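You operate a simulated robot arm through the tools that you are given. There is no shell and no other tool. Be economical: measure what you need, move in short steps, check, and stop when the job is done.

Carry out the task below with a simulated robot arm. There is one attempt and no reset: what you move stays moved.

TASK
Take the small blue-banded bottle from the small table top and put it on the steel cover. Then take the bottle that says "Test strips" from the small table top and put it on top of the blue box there.
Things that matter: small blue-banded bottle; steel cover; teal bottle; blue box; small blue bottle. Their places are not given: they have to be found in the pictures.

It is judged by the outcome, as a careful person would: the job done as asked, and still so three seconds after it is handed in. It fails if anything else is knocked over, pushed out of place, dropped, spilled or broken.

THE ROBOT
A 7-joint arm with a two-finger parallel gripper, fixed in place. Base frame: the origin is at the foot of the arm, x ahead of it, y to its left, z up; the work surface is at about z = 0. Lengths are in mm, angles in rad, forces in N, time in s.
With the tool pointing down near the work surface it reaches from about 240 to 620 mm from the base axis. Its first joint turns from -1.152 to 1.152 rad. Payload 2.6 kg.
Tool frame: the origin (TCP) lies between the finger pads and is the grasp point; the fingertips stand 30 mm ahead of it; z points along the fingers, y is the line along which they close. The gripper opens to 94 mm. The fingers are 28 mm wide and 10 mm thick; the gripper's body (50 by 96 mm) begins 55 mm behind the TCP.
Orientation is that of the tool frame in the base frame, as a unit quaternion [w, x, y, z]. With the fingers straight down and closing along the base's y, the tool's x points along the base's -x, its y along +y and its z along -z.

THE INTERFACE
- The arm moves only by the tool send_rows. Its argument "series" is a list of rows, each a list of 3 entries, a list of its own where there are three numbers: the shift along the base's x, y, z in mm, then the turn, a rotation vector about the base's x, y, z in rad, then the finger opening in mm, from 0 to 94. In form: [[[tx, ty, tz], [ax, ay, az], claw], ...]. A call has 1 to 8 rows; each row shifts and turns the commanded pose from where the row before left it. A row lasts 0.2 s, in which the tool goes at most 50 mm and 0.15 rad; a call with a longer step from one row to the next is refused whole, and so is a gripper value outside its range. A pose out of reach is approached as far as the arm can. The call stops where the force on the tool passes 40 N (or 10 N more than at its start, if that is more) or the arm is blocked; 0.2 s more then pass. The fingers move at their own pace (about 72 mm/s each) and stop on an object; they squeeze with about 26 N. The grip force told is the motor's: it shows also when the fingers shut on nothing. Time passes only in rows, and 0.2 s behind the last, so rows that do not move let the fingers close. It gives the time, the measured TCP pose, the force on the tool (base axes), the opening and the grip force at its end, in the units of the frame above (readings bear some noise).
- Cameras (640 x 400 px; columns grow to the right, rows downward): "scene" is fixed at [29.4, 425.2, 575.5]; the picture's right is [-0.82, -0.57, 0.00], its down [-0.28, 0.41, -0.87] and it looks along [0.49, -0.72, -0.49] (base axes); focal length 234 px, centre (320, 200). "wrist" rides on the gripper at [-37, 0, -58] in the tool frame; the picture's right is [0.00, -1.00, 0.00], its down [0.97, 0.00, -0.24] and it looks along [0.24, 0.00, 0.97] (tool axes); focal length 218 px, centre (320, 200).
- snapshot(camera): a new picture of that camera. No time passes.
- measure_at(camera, pixels): for up to 12 pixels [column, row] of the newest picture of that camera ("zoom" is the newest enlarged one), the place [x, y, z] in the base frame of the surface seen there, good to about 2 mm. No time passes.
- close_up(camera, box): a new picture of the part [left, top, right, bottom] of that camera's present view, enlarged. No time passes.
- sign_off(): hands the job in; it is judged then, once.

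Work in short steps. Measure before you move; look again where a grasp or a placing could have gone wrong, and mend it. You have 80 turns and 46 pictures in all, the two below and enlarged ones among them. Open the gripper and draw the arm clear of the work before you hand the job in, unless the task says otherwise; then end with one line.

The tools are called after ">>>" as a command line: name --argument value ..., lists and objects as JSON in quotes. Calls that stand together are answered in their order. send_rows: Moves the arm, as the interface text tells. Its arguments: {"type":"object","properties":{"series":{"type":"array","items":{"type":"array"}}},"required":["series"]} The other tools are called the same way: snapshot (camera) takes a picture; measure_at (camera, pixels) gives the place of the surface under pixels of a picture; close_up (camera, box) takes an enlarged picture of a part of a camera's view; sign_off () hands the job in.

At the start:

```text
t: 0.0
ee_pos: [357.4, 57.0, 387.7]
orientation: [0.0, 0.0, 1.0, 0.0]
contact_force: [-1.1, 0.8, 0.1]
grip_width: 94.0
grip_force: 0.1
```

scene: 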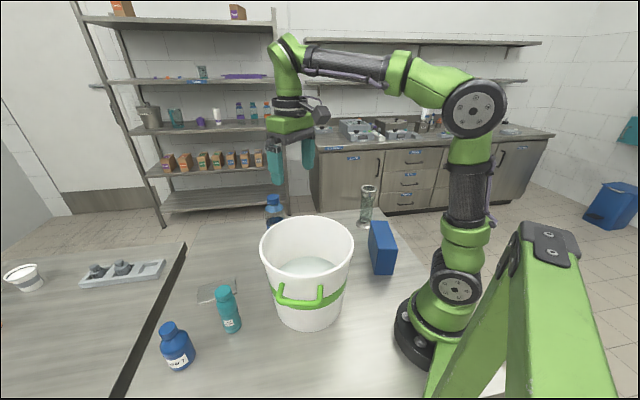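
wrist: 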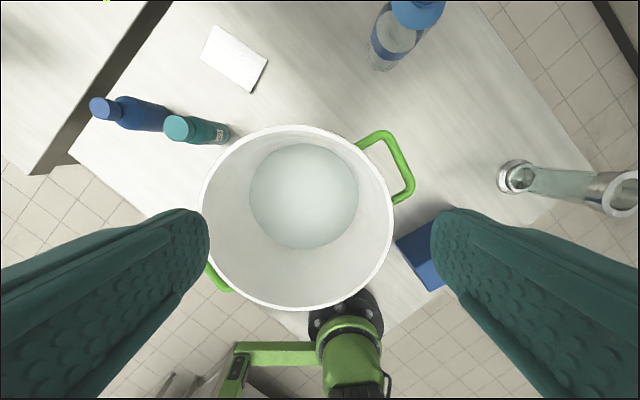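

The scene shows a dark-blue bottle (175,345), a teal bottle (228,310), a blue-capped bottle behind the bucket (274,208), a flat plate (215,290) and a blue box (382,248). I'll zoom in to read the labels.

>>> close_up --camera "scene" --box '[140, 260, 268, 380]'

>>> close_up --camera "scene" --box '[240, 170, 420, 290]'

>>> close_up --camera "wrist" --box '[340, 0, 460, 75]'

>>> measure_at --camera "wrist" --pixels '[[204, 58], [213, 28], [266, 62], [250, 92], [235, 60], [176, 127], [100, 108], [418, 12], [380, 62], [415, 252], [435, 285], [300, 330]]'

>>> measure_at --camera "scene" --pixels '[[370, 224], [388, 222], [397, 240], [393, 273], [376, 272], [380, 225], [306, 220], [273, 200], [225, 288], [168, 328], [180, 348], [230, 318]]'

```text
3.33 times, centred on (204, 320) of scene
```

zoom: 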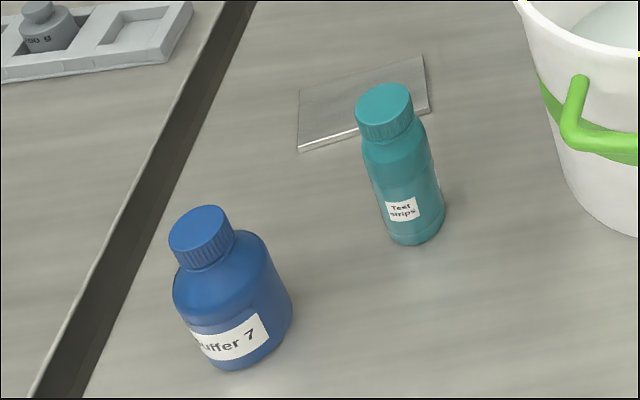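

```text
3.33 times, centred on (330, 230) of scene
```

zoom: 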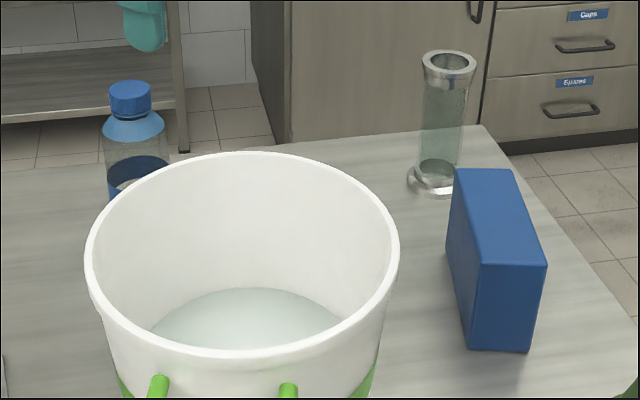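

```text
5.33 times, centred on (400, 38) of wrist
```

zoom: 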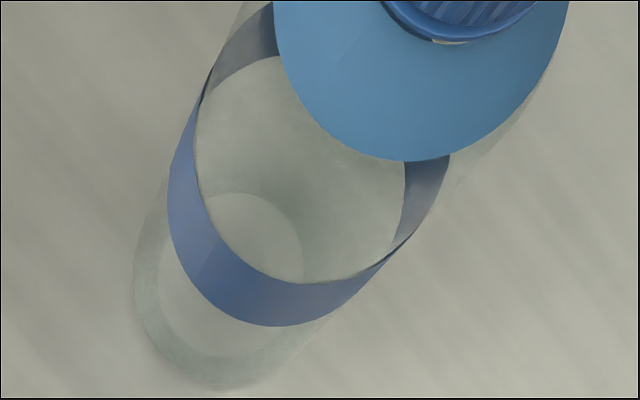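

```text
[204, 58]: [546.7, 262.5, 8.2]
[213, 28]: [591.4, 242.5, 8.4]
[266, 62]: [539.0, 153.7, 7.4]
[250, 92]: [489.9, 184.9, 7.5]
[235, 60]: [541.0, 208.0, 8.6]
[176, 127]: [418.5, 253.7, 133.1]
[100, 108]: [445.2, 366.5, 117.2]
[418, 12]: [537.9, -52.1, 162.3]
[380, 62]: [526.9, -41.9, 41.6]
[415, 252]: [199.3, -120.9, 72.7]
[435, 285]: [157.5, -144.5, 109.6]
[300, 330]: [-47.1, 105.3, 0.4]
```

```text
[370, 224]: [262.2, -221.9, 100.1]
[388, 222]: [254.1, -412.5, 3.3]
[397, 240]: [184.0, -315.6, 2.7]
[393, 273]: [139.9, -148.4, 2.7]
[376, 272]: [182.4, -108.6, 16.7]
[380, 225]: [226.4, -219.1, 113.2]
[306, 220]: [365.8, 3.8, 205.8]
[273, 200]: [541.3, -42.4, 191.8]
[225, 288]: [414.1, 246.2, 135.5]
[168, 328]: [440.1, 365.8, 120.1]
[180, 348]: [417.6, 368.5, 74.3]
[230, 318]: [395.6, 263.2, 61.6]
```

The teal bottle reads "Test strips", the dark-blue one reads "Buffer 7", and the clear bottle with a blue band is at about (540,-45). I'll measure its profile and the box more finely.

>>> close_up --camera "scene" --box '[250, 180, 314, 220]'

>>> close_up --camera "scene" --box '[350, 210, 414, 290]'

```text
10.00 times, centred on (282, 200) of scene
```

zoom: 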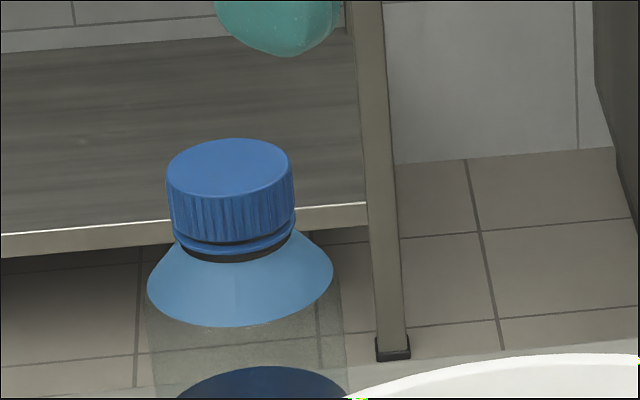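

```text
5.00 times, centred on (382, 250) of scene
```

zoom: 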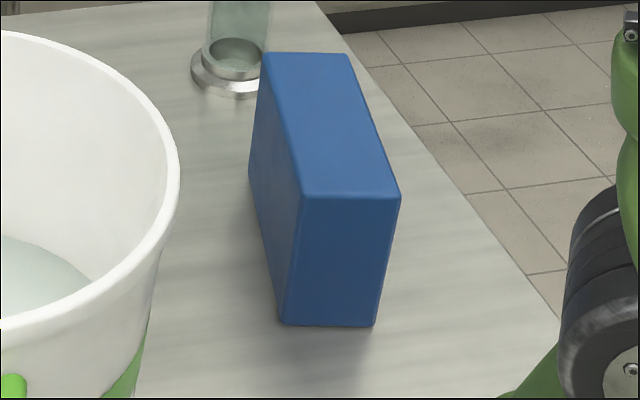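

Measuring the box's top corners in the zoom, and the banded bottle's cap, shoulder and body in scene pixels.

>>> measure_at --camera "zoom" --pixels '[[272, 58], [344, 58], [394, 190], [306, 193], [328, 122], [285, 320], [372, 322], [268, 150], [215, 92]]'

>>> measure_at --camera "scene" --pixels '[[273, 196], [267.5, 201], [279, 201], [273, 212], [265.5, 209], [282.5, 207], [266, 217], [274, 218], [280, 218], [368, 188], [362, 224], [340, 300]]'

```text
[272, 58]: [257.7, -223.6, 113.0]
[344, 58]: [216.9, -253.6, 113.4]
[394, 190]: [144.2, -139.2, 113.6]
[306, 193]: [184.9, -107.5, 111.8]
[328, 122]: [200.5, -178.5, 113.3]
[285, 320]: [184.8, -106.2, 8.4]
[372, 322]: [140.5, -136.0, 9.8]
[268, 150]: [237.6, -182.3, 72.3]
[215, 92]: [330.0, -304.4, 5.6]
```

```text
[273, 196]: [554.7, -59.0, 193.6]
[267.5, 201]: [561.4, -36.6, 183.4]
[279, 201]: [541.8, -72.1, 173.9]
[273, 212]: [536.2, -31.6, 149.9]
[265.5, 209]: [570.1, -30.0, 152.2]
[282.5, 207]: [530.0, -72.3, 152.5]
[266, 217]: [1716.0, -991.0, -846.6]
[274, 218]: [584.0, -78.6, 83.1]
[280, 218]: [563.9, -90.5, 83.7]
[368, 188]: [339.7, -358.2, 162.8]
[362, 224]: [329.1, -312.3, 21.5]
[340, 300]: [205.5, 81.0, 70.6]
```

The box top is centred at about (201,-180,113). The banded bottle's axis is about (553,-54), with its shoulder at z≈150 and its top at 194. I'll move high above it and look straight down.

>>> send_rows --series '[[[32.7, -18.5, -5], [0, 0, 0], 94], [[32.7, -18.5, -5], [0, 0, 0], 94], [[32.7, -18.5, -5], [0, 0, 0], 94], [[32.7, -18.5, -5], [0, 0, 0], 94], [[32.7, -18.5, -5], [0, 0, 0], 94], [[32.7, -18.5, -5], [0, 0, 0], 94]]'

>>> snapshot --camera "wrist"

```text
t: 1.4
ee_pos: [516.5, -40.5, 350.7]
orientation: [0.001, 0.002, 1.0, 0.001]
contact_force: [0.7, 0.5, -0.7]
grip_width: 94.1
grip_force: 0.1
out of reach, approached as far as the arm can: row 5, 6
```

```text
38 pictures are left
```

wrist: 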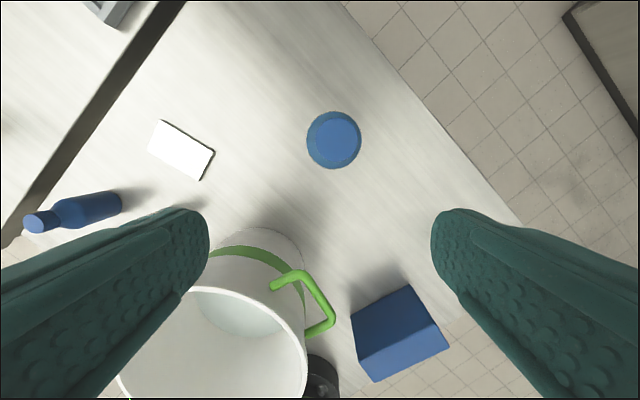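

Reach is limited at this height, and the bottle cap shows at (334,139). I'll measure cap, shoulder, plate corners and handle here.

>>> measure_at --camera "wrist" --pixels '[[312, 139], [358, 139], [334, 115], [334, 164], [336, 138], [161, 121], [149, 149], [202, 180], [214, 150], [180, 150], [328, 305], [245, 232]]'

>>> close_up --camera "wrist" --box '[290, 95, 380, 185]'

```text
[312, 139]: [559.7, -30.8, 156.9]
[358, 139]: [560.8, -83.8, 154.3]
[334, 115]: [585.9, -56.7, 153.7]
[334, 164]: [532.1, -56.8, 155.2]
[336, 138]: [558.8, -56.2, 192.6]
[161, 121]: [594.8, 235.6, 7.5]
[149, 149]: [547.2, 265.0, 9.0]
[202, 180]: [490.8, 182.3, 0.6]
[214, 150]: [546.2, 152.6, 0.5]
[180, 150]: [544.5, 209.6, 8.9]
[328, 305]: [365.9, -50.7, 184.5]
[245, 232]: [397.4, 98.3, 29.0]
```

```text
4.44 times, centred on (335, 140) of wrist
```

zoom: 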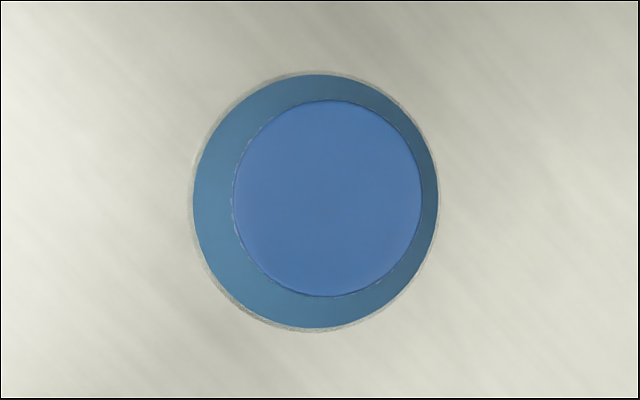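

Shoulder centre is (559,-57), body radius about 31; plate centre is about (544,209), top z≈8. I'll descend a little, staying well above the bottle, and see what pose results.

>>> send_rows --series '[[[0, 0, -40], [0, 0, 0], 94], [[0, 0, -30], [0, 0, 0], 94], [[0, 0, 0], [0, 0, 0], 94]]'

```text
t: 2.2
ee_pos: [516.9, -39.6, 280.4]
orientation: [0.002, 0.001, 1.0, 0.0]
contact_force: [-1.0, 0.1, 0.4]
grip_width: 94.0
grip_force: 0.0
```

The command was clamped at about (516.7,-40). Now I shift over the bottle axis at z≈255 (fingertips at 225, above the cap).

>>> send_rows --series '[[[21, -8.5, -12], [0, 0, 0], 94], [[21.3, -8.7, -13], [0, 0, 0], 94], [[0, 0, 0], [0, 0, 0], 94]]'

>>> snapshot --camera "wrist"

```text
t: 3.0
ee_pos: [558.6, -60.2, 256.3]
orientation: [-0.001, 0.0, 1.0, 0.001]
contact_force: [0.4, 0.5, 0.5]
grip_width: 94.0
grip_force: 0.0
```

```text
36 pictures are left
```

wrist: 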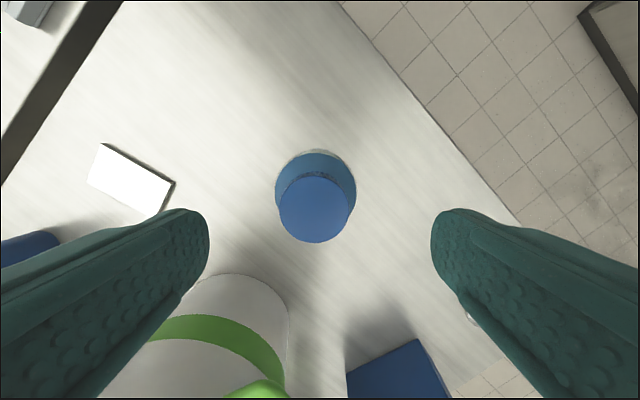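

The cap is centred at column 314, so the bottle sits about 3 mm to +y. I correct for that and descend to z≈146.

>>> send_rows --series '[[[0, 3, -25], [0, 0, 0], 94], [[0, 0, -25], [0, 0, 0], 94], [[0, 0, -20], [0, 0, 0], 94], [[0, 0, -20], [0, 0, 0], 94], [[0, 0, -12], [0, 0, 0], 94], [[0, 0, -8], [0, 0, 0], 94], [[0, 0, 0], [0, 0, 0], 94]]'

```text
t: 4.6
ee_pos: [558.3, -56.9, 143.7]
orientation: [0.0, 0.0, 1.0, 0.0]
contact_force: [-0.3, 0.0, -0.1]
grip_width: 93.9
grip_force: 0.1
```

No contact, and the fingers straddle the body. Closing.

>>> send_rows --series '[[[0, 0, 0], [0, 0, 0], 60], [[0, 0, 0], [0, 0, 0], 40], [[0, 0, 0], [0, 0, 0], 40], [[0, 0, 0], [0, 0, 0], 40]]'

>>> snapshot --camera "wrist"

```text
t: 5.6
ee_pos: [558.0, -56.1, 143.8]
orientation: [0.0, 0.0, 1.0, -0.001]
contact_force: [-0.3, 0.6, 1.3]
grip_width: 66.3
grip_force: 26.1
```

```text
35 pictures are left
```

wrist: 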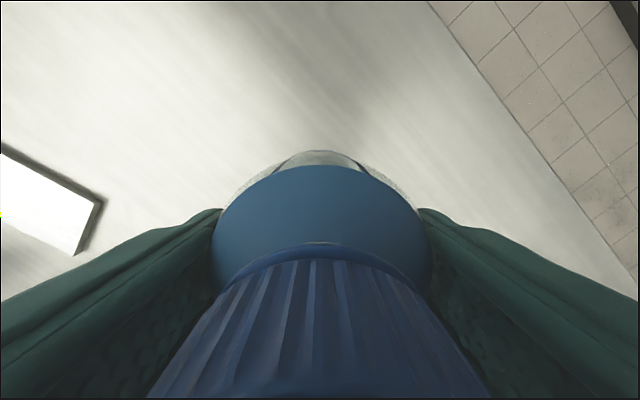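

Gripped at 66.3 mm. Lifting about 50 mm.

>>> send_rows --series '[[[0, 0, 10], [0, 0, 0], 40], [[0, 0, 20], [0, 0, 0], 40], [[0, 0, 20], [0, 0, 0], 40], [[0, 0, 0], [0, 0, 0], 40]]'

>>> snapshot --camera "scene"

```text
t: 6.6
ee_pos: [557.8, -56.0, 193.2]
orientation: [0.0, 0.0, 1.0, 0.0]
contact_force: [0.0, -0.4, 0.1]
grip_width: 66.5
grip_force: 26.0
```

```text
34 pictures are left
```

scene: 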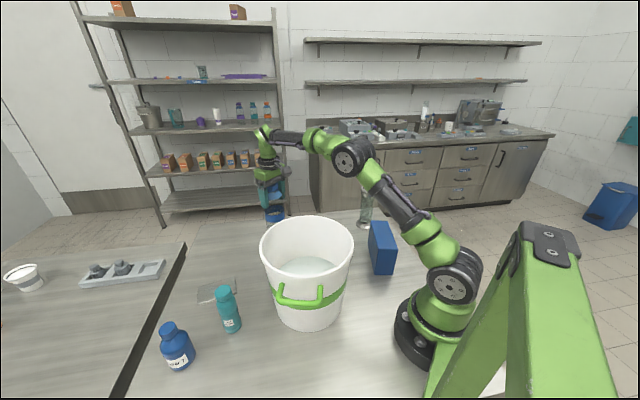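

Bottle is lifted cleanly. Moving in +y to the plate; the bottle's bottom stays about 35 mm above the table and well in front of the bucket.

>>> send_rows --series '[[[-2, 25, -2], [0, 0, 0], 40], [[-2, 40, -2], [0, 0, 0], 40], [[-2, 45, -2], [0, 0, 0], 40], [[-2, 45, -2], [0, 0, 0], 40], [[-2, 45, -2], [0, 0, 0], 40], [[-2, 40, -2], [0, 0, 0], 40], [[-2, 25, -2], [0, 0, 0], 40], [[0, 0, 0], [0, 0, 0], 40]]'

>>> snapshot --camera "wrist"

>>> snapshot --camera "scene"

```text
t: 8.4
ee_pos: [544.1, 207.8, 181.3]
orientation: [0.0, 0.001, 1.0, 0.0]
contact_force: [0.8, 0.0, -0.2]
grip_width: 66.5
grip_force: 25.8
```

```text
33 pictures are left
```

wrist: 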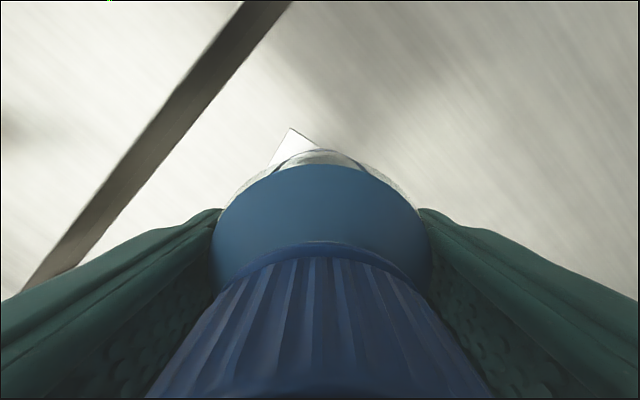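

```text
32 pictures are left
```

scene: 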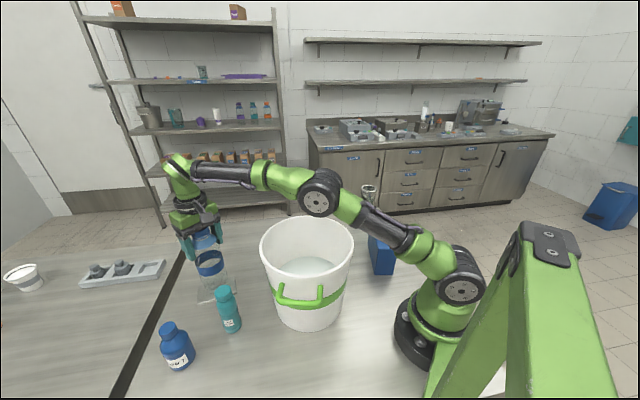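

Positioned at (544,208) over the plate. Lowering: contact expected near z≈152.

>>> send_rows --series '[[[0, 1.5, -10], [0, 0, 0], 40], [[0, 0, -10], [0, 0, 0], 40], [[0, 0, -5], [0, 0, 0], 40], [[0, 0, -2], [0, 0, 0], 40], [[0, 0, 0], [0, 0, 0], 40]]'

>>> close_up --camera "scene" --box '[170, 220, 260, 320]'

```text
t: 9.6
ee_pos: [545.1, 209.6, 154.1]
orientation: [-0.001, 0.0, 1.0, 0.001]
contact_force: [0.8, 0.9, -0.7]
grip_width: 66.3
grip_force: 25.8
```

```text
4.00 times, centred on (215, 270) of scene
```

zoom: 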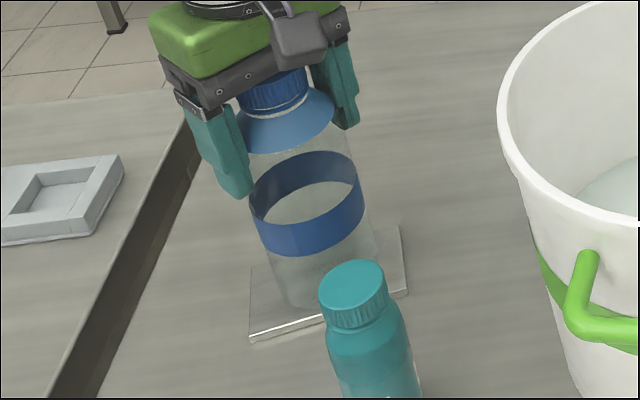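

The bottle is over the plate and nearly touching. I ease down in 1 mm steps until the force shows contact.

>>> send_rows --series '[[[0, 0, -1], [0, 0, 0], 40], [[0, 0, -1], [0, 0, 0], 40], [[0, 0, 0], [0, 0, 0], 40]]'

```text
t: 10.4
ee_pos: [543.9, 209.5, 152.1]
orientation: [0.0, 0.001, 1.0, 0.001]
contact_force: [-0.8, 0.6, 5.0]
grip_width: 66.2
grip_force: 26.5
```

Contact force reads 5 N, so it rests on the plate. Opening gently.

>>> send_rows --series '[[[0, 0, 0], [0, 0, 0], 70], [[0, 0, 0], [0, 0, 0], 80], [[0, 0, 0], [0, 0, 0], 94], [[0, 0, 0], [0, 0, 0], 94]]'

>>> close_up --camera "scene" --box '[170, 220, 260, 320]'

```text
t: 11.4
ee_pos: [543.3, 208.8, 150.5]
orientation: [0.0, 0.0, 1.0, -0.001]
contact_force: [-0.2, 0.2, -0.5]
grip_width: 93.8
grip_force: 0.1
```

```text
4.00 times, centred on (215, 270) of scene
```

zoom: 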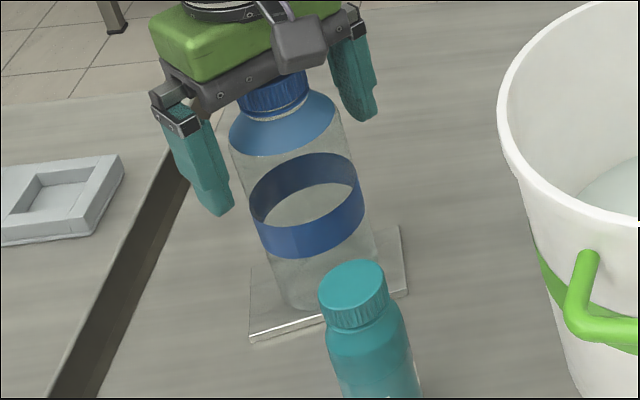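

Released and upright. Rising straight up, then checking.

>>> send_rows --series '[[[0, 0, 15], [0, 0, 0], 94], [[0, 0, 30], [0, 0, 0], 94], [[0, 0, 35], [0, 0, 0], 94], [[-20, 0, 30], [0, 0, 0], 94], [[-30, 0, 25], [0, 0, 0], 94], [[0, 0, 0], [0, 0, 0], 94]]'

>>> snapshot --camera "wrist"

>>> snapshot --camera "scene"

```text
t: 12.8
ee_pos: [493.2, 210.5, 285.0]
orientation: [0.0, 0.0, 1.0, 0.0]
contact_force: [-0.6, -0.5, -0.7]
grip_width: 94.1
grip_force: 0.0
```

```text
29 pictures are left
```

wrist: 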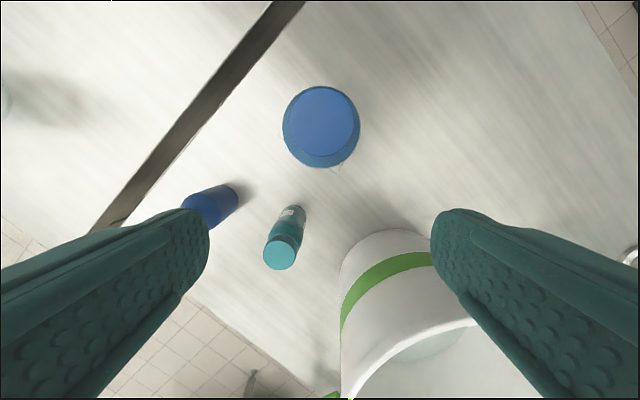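

```text
28 pictures are left
```

scene: 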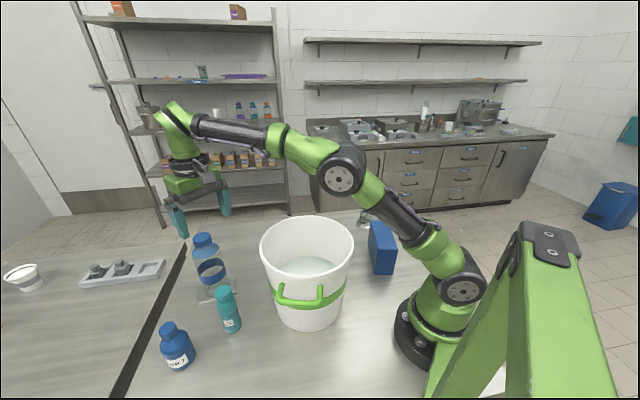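

The banded bottle stands on the plate. Now the teal bottle: cap at wrist (280,255), base near (290,207). Measuring it.

>>> measure_at --camera "wrist" --pixels '[[280, 252], [264, 252], [296, 250], [280, 236], [281, 268], [290, 215], [278, 225], [305, 225], [210, 203], [355, 390]]'

>>> measure_at --camera "scene" --pixels '[[219, 303], [237, 303], [228, 302], [231, 330], [224, 318], [240, 318], [217, 295], [234, 294], [225, 299]]'

```text
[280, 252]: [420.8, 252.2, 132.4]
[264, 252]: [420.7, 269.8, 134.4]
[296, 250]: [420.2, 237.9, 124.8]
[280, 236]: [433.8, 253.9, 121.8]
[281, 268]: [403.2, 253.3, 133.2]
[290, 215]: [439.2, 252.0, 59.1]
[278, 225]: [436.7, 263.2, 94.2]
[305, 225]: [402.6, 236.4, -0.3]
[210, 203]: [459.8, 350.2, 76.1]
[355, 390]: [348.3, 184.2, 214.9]
```

```text
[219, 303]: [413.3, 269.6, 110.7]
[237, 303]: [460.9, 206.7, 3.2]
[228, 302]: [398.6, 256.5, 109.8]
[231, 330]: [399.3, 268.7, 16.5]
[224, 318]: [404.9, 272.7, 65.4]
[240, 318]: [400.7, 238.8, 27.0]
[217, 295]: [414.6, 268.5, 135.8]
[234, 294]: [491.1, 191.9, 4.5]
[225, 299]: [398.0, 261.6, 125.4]
```

Teal bottle axis is about (418,254), top 135, body diameter around 42. The bucket rim is centred near (289,97) with radius 110, so there's clearance. I move above it and check.

>>> send_rows --series '[[[-25, 14.5, 0], [0, 0, 0], 94], [[-25, 14.5, -15], [0, 0, 0], 90], [[-25.2, 14.5, -30], [0, 0, 0], 84], [[0, 0, -30], [0, 0, 0], 84], [[0, 0, -20], [0, 0, 0], 84], [[0, 0, 0], [0, 0, 0], 84]]'

>>> snapshot --camera "wrist"

>>> snapshot --camera "scene"

```text
t: 14.2
ee_pos: [419.0, 252.8, 190.7]
orientation: [0.0, 0.0, 1.0, 0.002]
contact_force: [-0.2, -0.5, -0.3]
grip_width: 84.0
grip_force: 0.0
```

```text
27 pictures are left
```

wrist: 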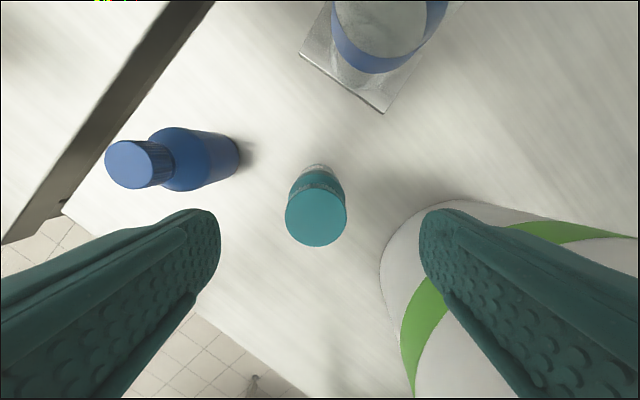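

```text
26 pictures are left
```

scene: 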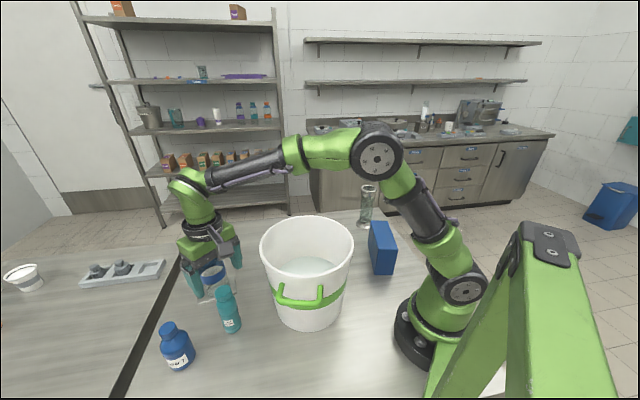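

The forearm clears the bucket well. Fine measurement of the teal cap now.

>>> measure_at --camera "wrist" --pixels '[[316, 192], [316, 242], [288, 217], [344, 217], [316, 217], [317, 170], [292, 180], [342, 180], [235, 160], [110, 165]]'

```text
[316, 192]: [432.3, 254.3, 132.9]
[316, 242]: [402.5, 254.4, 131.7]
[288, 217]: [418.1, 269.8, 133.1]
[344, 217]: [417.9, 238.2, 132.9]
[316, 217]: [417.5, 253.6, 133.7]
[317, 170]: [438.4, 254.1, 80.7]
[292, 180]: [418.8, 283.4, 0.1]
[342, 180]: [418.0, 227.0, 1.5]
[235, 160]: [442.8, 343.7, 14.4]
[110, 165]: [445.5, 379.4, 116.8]
```

Centre (417.5,254). Descending to z≈88.

>>> send_rows --series '[[[-1, 1.2, -25], [0, 0, 0], 84], [[0, 0, -25], [0, 0, 0], 84], [[0, 0, -22], [0, 0, 0], 84], [[0, 0, -18], [0, 0, 0], 84], [[0, 0, -12], [0, 0, 0], 84], [[0, 0, 0], [0, 0, 0], 84]]'

```text
t: 15.6
ee_pos: [416.3, 254.6, 89.7]
orientation: [0.0, 0.0, 1.0, 0.0]
contact_force: [0.2, 1.2, 0.2]
grip_width: 83.8
grip_force: 0.1
```

No contact. Closing on the body.

>>> send_rows --series '[[[0, 0, 0], [0, 0, 0], 60], [[0, 0, 0], [0, 0, 0], 30], [[0, 0, 0], [0, 0, 0], 20], [[0, 0, 0], [0, 0, 0], 20], [[0, 0, 0], [0, 0, 0], 20]]'

>>> close_up --camera "scene" --box '[170, 240, 270, 340]'

```text
t: 16.8
ee_pos: [417.1, 253.5, 90.0]
orientation: [0.0, 0.001, 1.0, 0.0]
contact_force: [0.6, -0.5, -0.2]
grip_width: 41.0
grip_force: 26.2
```

```text
4.00 times, centred on (220, 290) of scene
```

zoom: 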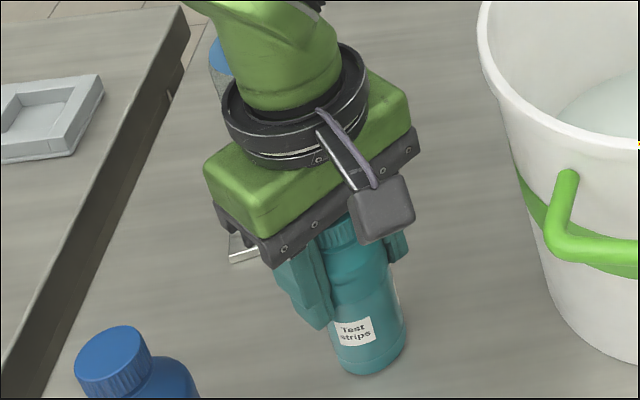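

Gripped at 41 mm. Lifting straight up to z≈330 so the bottle's bottom clears the bucket rim.

>>> send_rows --series '[[[0, 0, 10], [0, 0, 0], 20], [[0, 0, 30], [0, 0, 0], 20], [[0, 0, 45], [0, 0, 0], 20], [[0, 0, 45], [0, 0, 0], 20], [[0, 0, 45], [0, 0, 0], 20], [[0, 0, 45], [0, 0, 0], 20], [[0, 0, 25], [0, 0, 0], 20], [[0, 0, 0], [0, 0, 0], 20]]'

>>> snapshot --camera "scene"

```text
t: 18.6
ee_pos: [416.5, 254.3, 334.1]
orientation: [0.0, 0.0, 1.0, 0.0]
contact_force: [-0.7, 0.9, -0.8]
grip_width: 40.7
grip_force: 25.7
```

```text
24 pictures are left
```

scene: 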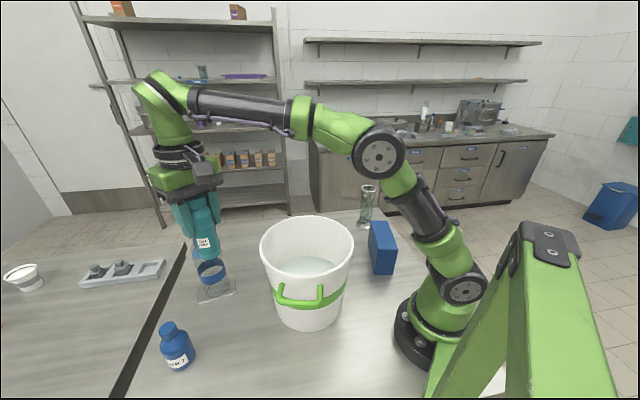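

Held securely, upright. Crossing high over the bucket to a waypoint near (330,-30).

>>> send_rows --series '[[[-8, -26, 0], [0, 0, 0], 20], [[-13, -43, 0], [0, 0, 0], 20], [[-13, -43, 0], [0, 0, 0], 20], [[-13, -43, 0], [0, 0, 0], 20], [[-13, -43, 0], [0, 0, 0], 20], [[-13, -43, 0], [0, 0, 0], 20], [[-13, -43, 0], [0, 0, 0], 20], [[0, 0, 0], [0, 0, 0], 20]]'

```text
t: 20.4
ee_pos: [330.1, -31.4, 334.7]
orientation: [0.001, 0.001, 1.0, 0.001]
contact_force: [-0.3, -0.7, -1.1]
grip_width: 40.8
grip_force: 26.0
```

Now on to above the box, target (202,-181).

>>> send_rows --series '[[[-20, -20, 0], [0, 0, 0], 20], [[-28, -33, 0], [0, 0, 0], 20], [[-30, -35, 0], [0, 0, 0], 20], [[-28, -33, 0], [0, 0, 0], 20], [[-22, -28.5, 0], [0, 0, 0], 20], [[0, 0, 0], [0, 0, 0], 20]]'

>>> snapshot --camera "scene"

>>> snapshot --camera "wrist"

```text
t: 21.8
ee_pos: [203.3, -182.0, 337.0]
orientation: [0.001, 0.0, 1.0, 0.0]
contact_force: [0.6, 0.4, -1.1]
grip_width: 40.8
grip_force: 26.0
```

```text
23 pictures are left
```

scene: 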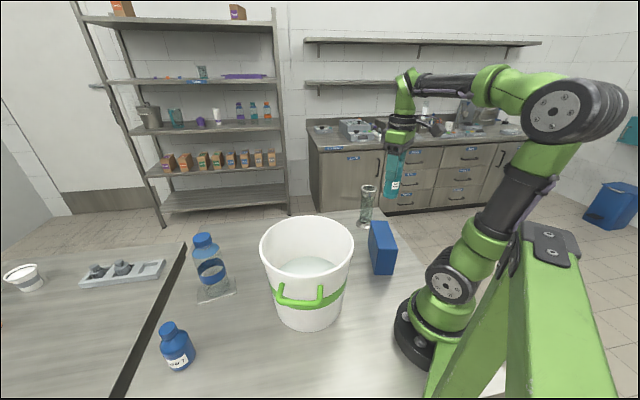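

```text
22 pictures are left
```

wrist: 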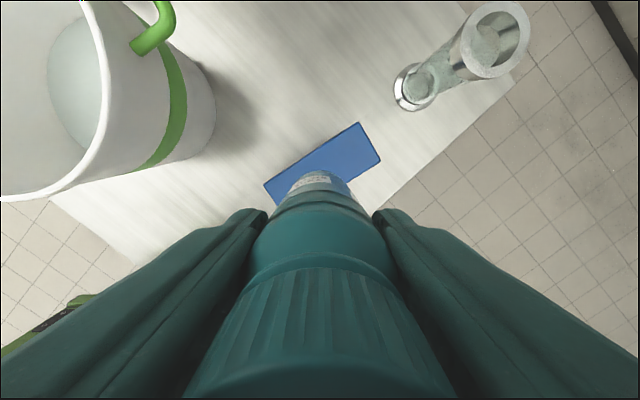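

Bottle is above the box's centre. Descending to about z≈210 (contact expected near 203).

>>> send_rows --series '[[[0, 0, -25], [0, 0, 0], 20], [[0, 0, -30], [0, 0, 0], 20], [[0, 0, -30], [0, 0, 0], 20], [[0, 0, -25], [0, 0, 0], 20], [[0, 0, -12], [0, 0, 0], 20], [[0, 0, 0], [0, 0, 0], 20]]'

>>> close_up --camera "scene" --box '[340, 140, 440, 290]'

>>> snapshot --camera "wrist"

```text
t: 23.2
ee_pos: [202.7, -179.5, 212.1]
orientation: [0.0, 0.0, 1.0, 0.0]
contact_force: [0.7, 0.1, -1.3]
grip_width: 41.0
grip_force: 26.5
```

```text
2.67 times, centred on (390, 215) of scene
```

zoom: 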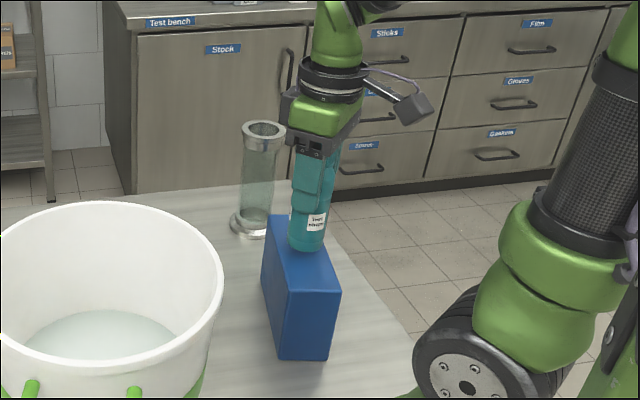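

```text
20 pictures are left
```

wrist: 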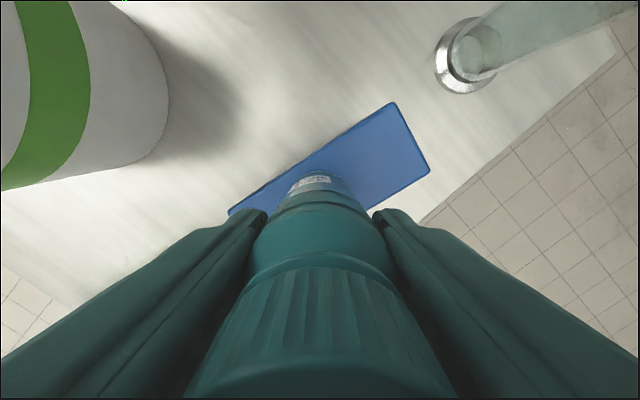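

Bottle is centred over the box and still about 9 mm above it. Easing down.

>>> send_rows --series '[[[-0.5, -1, -4], [0, 0, 0], 20], [[0, 0, -2], [0, 0, 0], 20], [[0, 0, -1], [0, 0, 0], 20], [[0, 0, 0], [0, 0, 0], 20]]'

```text
t: 24.2
ee_pos: [202.0, -181.1, 205.7]
orientation: [0.0, 0.0, 1.0, 0.001]
contact_force: [0.3, -0.6, -0.7]
grip_width: 41.0
grip_force: 25.3
```

No contact yet at 205.7; continuing in 1 mm steps.

>>> send_rows --series '[[[0, 0, -1], [0, 0, 0], 20], [[0, 0, -1], [0, 0, 0], 20], [[0, 0, 0], [0, 0, 0], 20]]'

```text
t: 25.0
ee_pos: [203.7, -179.7, 204.7]
orientation: [0.0, 0.0, 1.0, 0.001]
contact_force: [-0.7, -0.4, -1.0]
grip_width: 40.9
grip_force: 25.8
```

>>> send_rows --series '[[[0, 0, -1], [0, 0, 0], 20], [[0, 0, 0], [0, 0, 0], 20]]'

>>> close_up --camera "scene" --box '[365, 190, 415, 280]'

```text
t: 25.6
ee_pos: [203.5, -179.1, 203.0]
orientation: [0.0, 0.0, 1.0, 0.001]
contact_force: [0.0, -0.1, -1.9]
grip_width: 40.9
grip_force: 25.4
```

```text
4.44 times, centred on (390, 235) of scene
```

zoom: 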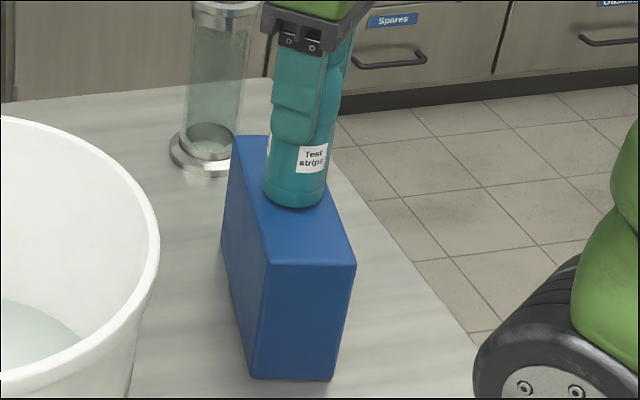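

Visually at the surface, but no force yet. One or two more 1 mm steps.

>>> send_rows --series '[[[0, 0, -1], [0, 0, 0], 20], [[0, 0, 0], [0, 0, 0], 20]]'

```text
t: 26.2
ee_pos: [203.7, -180.5, 201.4]
orientation: [0.0, 0.0, 1.0, 0.001]
contact_force: [0.2, 0.6, -1.0]
grip_width: 40.8
grip_force: 25.8
```

>>> send_rows --series '[[[0, 0, -1], [0, 0, 0], 20], [[0, 0, 0], [0, 0, 0], 20]]'

```text
t: 26.8
ee_pos: [203.1, -178.5, 200.3]
orientation: [0.0, 0.0, 1.0, 0.0]
contact_force: [0.3, 0.8, -0.5]
grip_width: 40.9
grip_force: 25.3
```

>>> send_rows --series '[[[0, 0, -1], [0, 0, 0], 20], [[0, 0, 0], [0, 0, 0], 20]]'

>>> close_up --camera "scene" --box '[375, 215, 405, 245]'

```text
t: 27.4
ee_pos: [203.0, -182.0, 200.7]
orientation: [0.0, 0.0, 1.0, 0.0]
contact_force: [0.3, 0.2, 0.0]
grip_width: 40.5
grip_force: 26.4
```

```text
13.33 times, centred on (390, 230) of scene
```

zoom: 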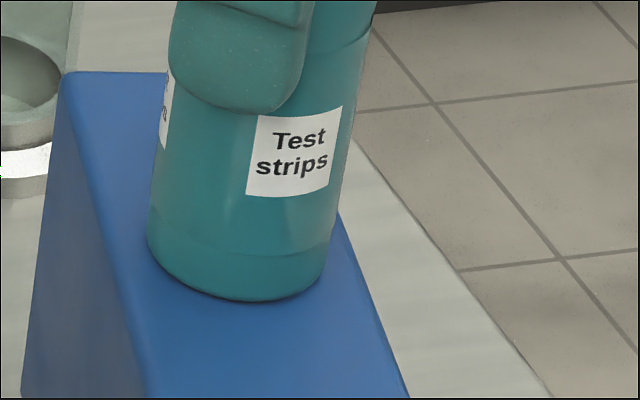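

Force is trending upward; one more 1 mm step.

>>> send_rows --series '[[[0, 0, -1], [0, 0, 0], 20], [[0, 0, 0], [0, 0, 0], 20]]'

```text
t: 28.0
ee_pos: [204.9, -179.7, 199.1]
orientation: [0.001, 0.001, 1.0, 0.001]
contact_force: [-4.6, 3.0, 17.0]
grip_width: 40.8
grip_force: 26.3
```

Contact (17 N). I ease up 0.7 mm to unload, then open slowly.

>>> send_rows --series '[[[0, 0, 0.7], [0, 0, 0], 20], [[0, 0, 0], [0, 0, 0], 20]]'

```text
t: 28.6
ee_pos: [202.8, -181.2, 200.1]
orientation: [0.001, 0.0, 1.0, 0.0]
contact_force: [1.3, 1.9, 8.0]
grip_width: 41.0
grip_force: 25.4
```

>>> send_rows --series '[[[0, 0, 0], [0, 0, 0], 44], [[0, 0, 0], [0, 0, 0], 52], [[0, 0, 0], [0, 0, 0], 64], [[0, 0, 0], [0, 0, 0], 80], [[0, 0, 0], [0, 0, 0], 80]]'

>>> close_up --camera "scene" --box '[350, 170, 430, 290]'

```text
t: 29.8
ee_pos: [203.2, -180.5, 200.1]
orientation: [0.0, 0.0, 1.0, 0.0]
contact_force: [0.5, 0.0, -0.1]
grip_width: 79.9
grip_force: 0.0
```

```text
3.33 times, centred on (390, 230) of scene
```

zoom: 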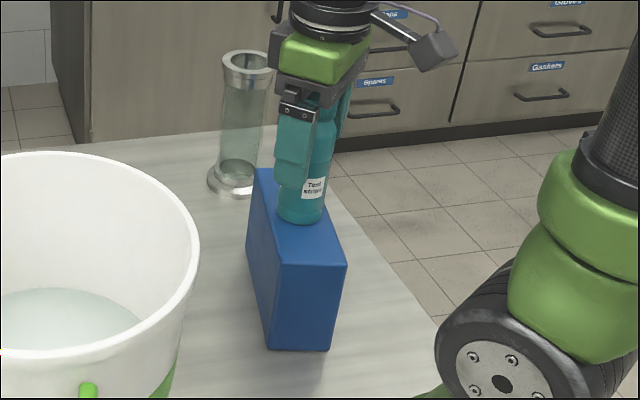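

Released and upright. Rising straight up to clear it.

>>> send_rows --series '[[[0, 0, 15], [0, 0, 0], 80], [[0, 0, 30], [0, 0, 0], 80], [[0, 0, 35], [0, 0, 0], 80], [[0, 0, 35], [0, 0, 0], 80], [[0, 0, 35], [0, 0, 0], 80], [[25, 25, 10], [0, 0, 0], 80], [[30, 30, 0], [0, 0, 0], 80], [[0, 0, 0], [0, 0, 0], 80]]'

>>> snapshot --camera "scene"

>>> snapshot --camera "wrist"

```text
t: 31.6
ee_pos: [258.9, -125.3, 360.1]
orientation: [-0.001, 0.0, 1.0, 0.0]
contact_force: [0.4, 0.0, -0.1]
grip_width: 79.8
grip_force: 0.0
```

```text
16 pictures are left
```

scene: 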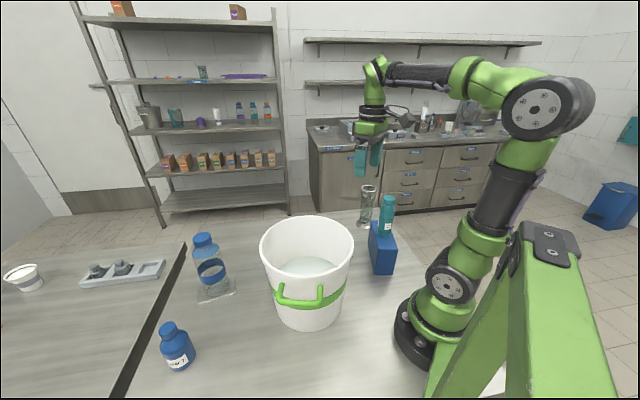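

```text
15 pictures are left
```

wrist: 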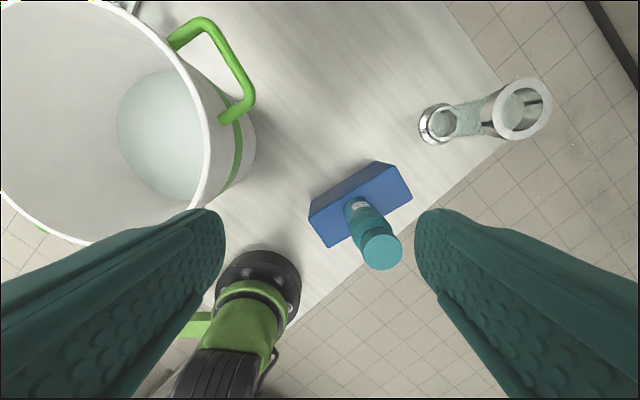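

Both bottles stand upright where asked (scene (387,215) and (208,265)), nothing else has moved, and the arm is clear with the gripper open. Handing in.

>>> sign_off

```text
The job is handed in.
```

The blue-banded bottle is standing on the steel cover and the "Test strips" bottle is standing on top of the blue box; the last pictures show nothing else moved.
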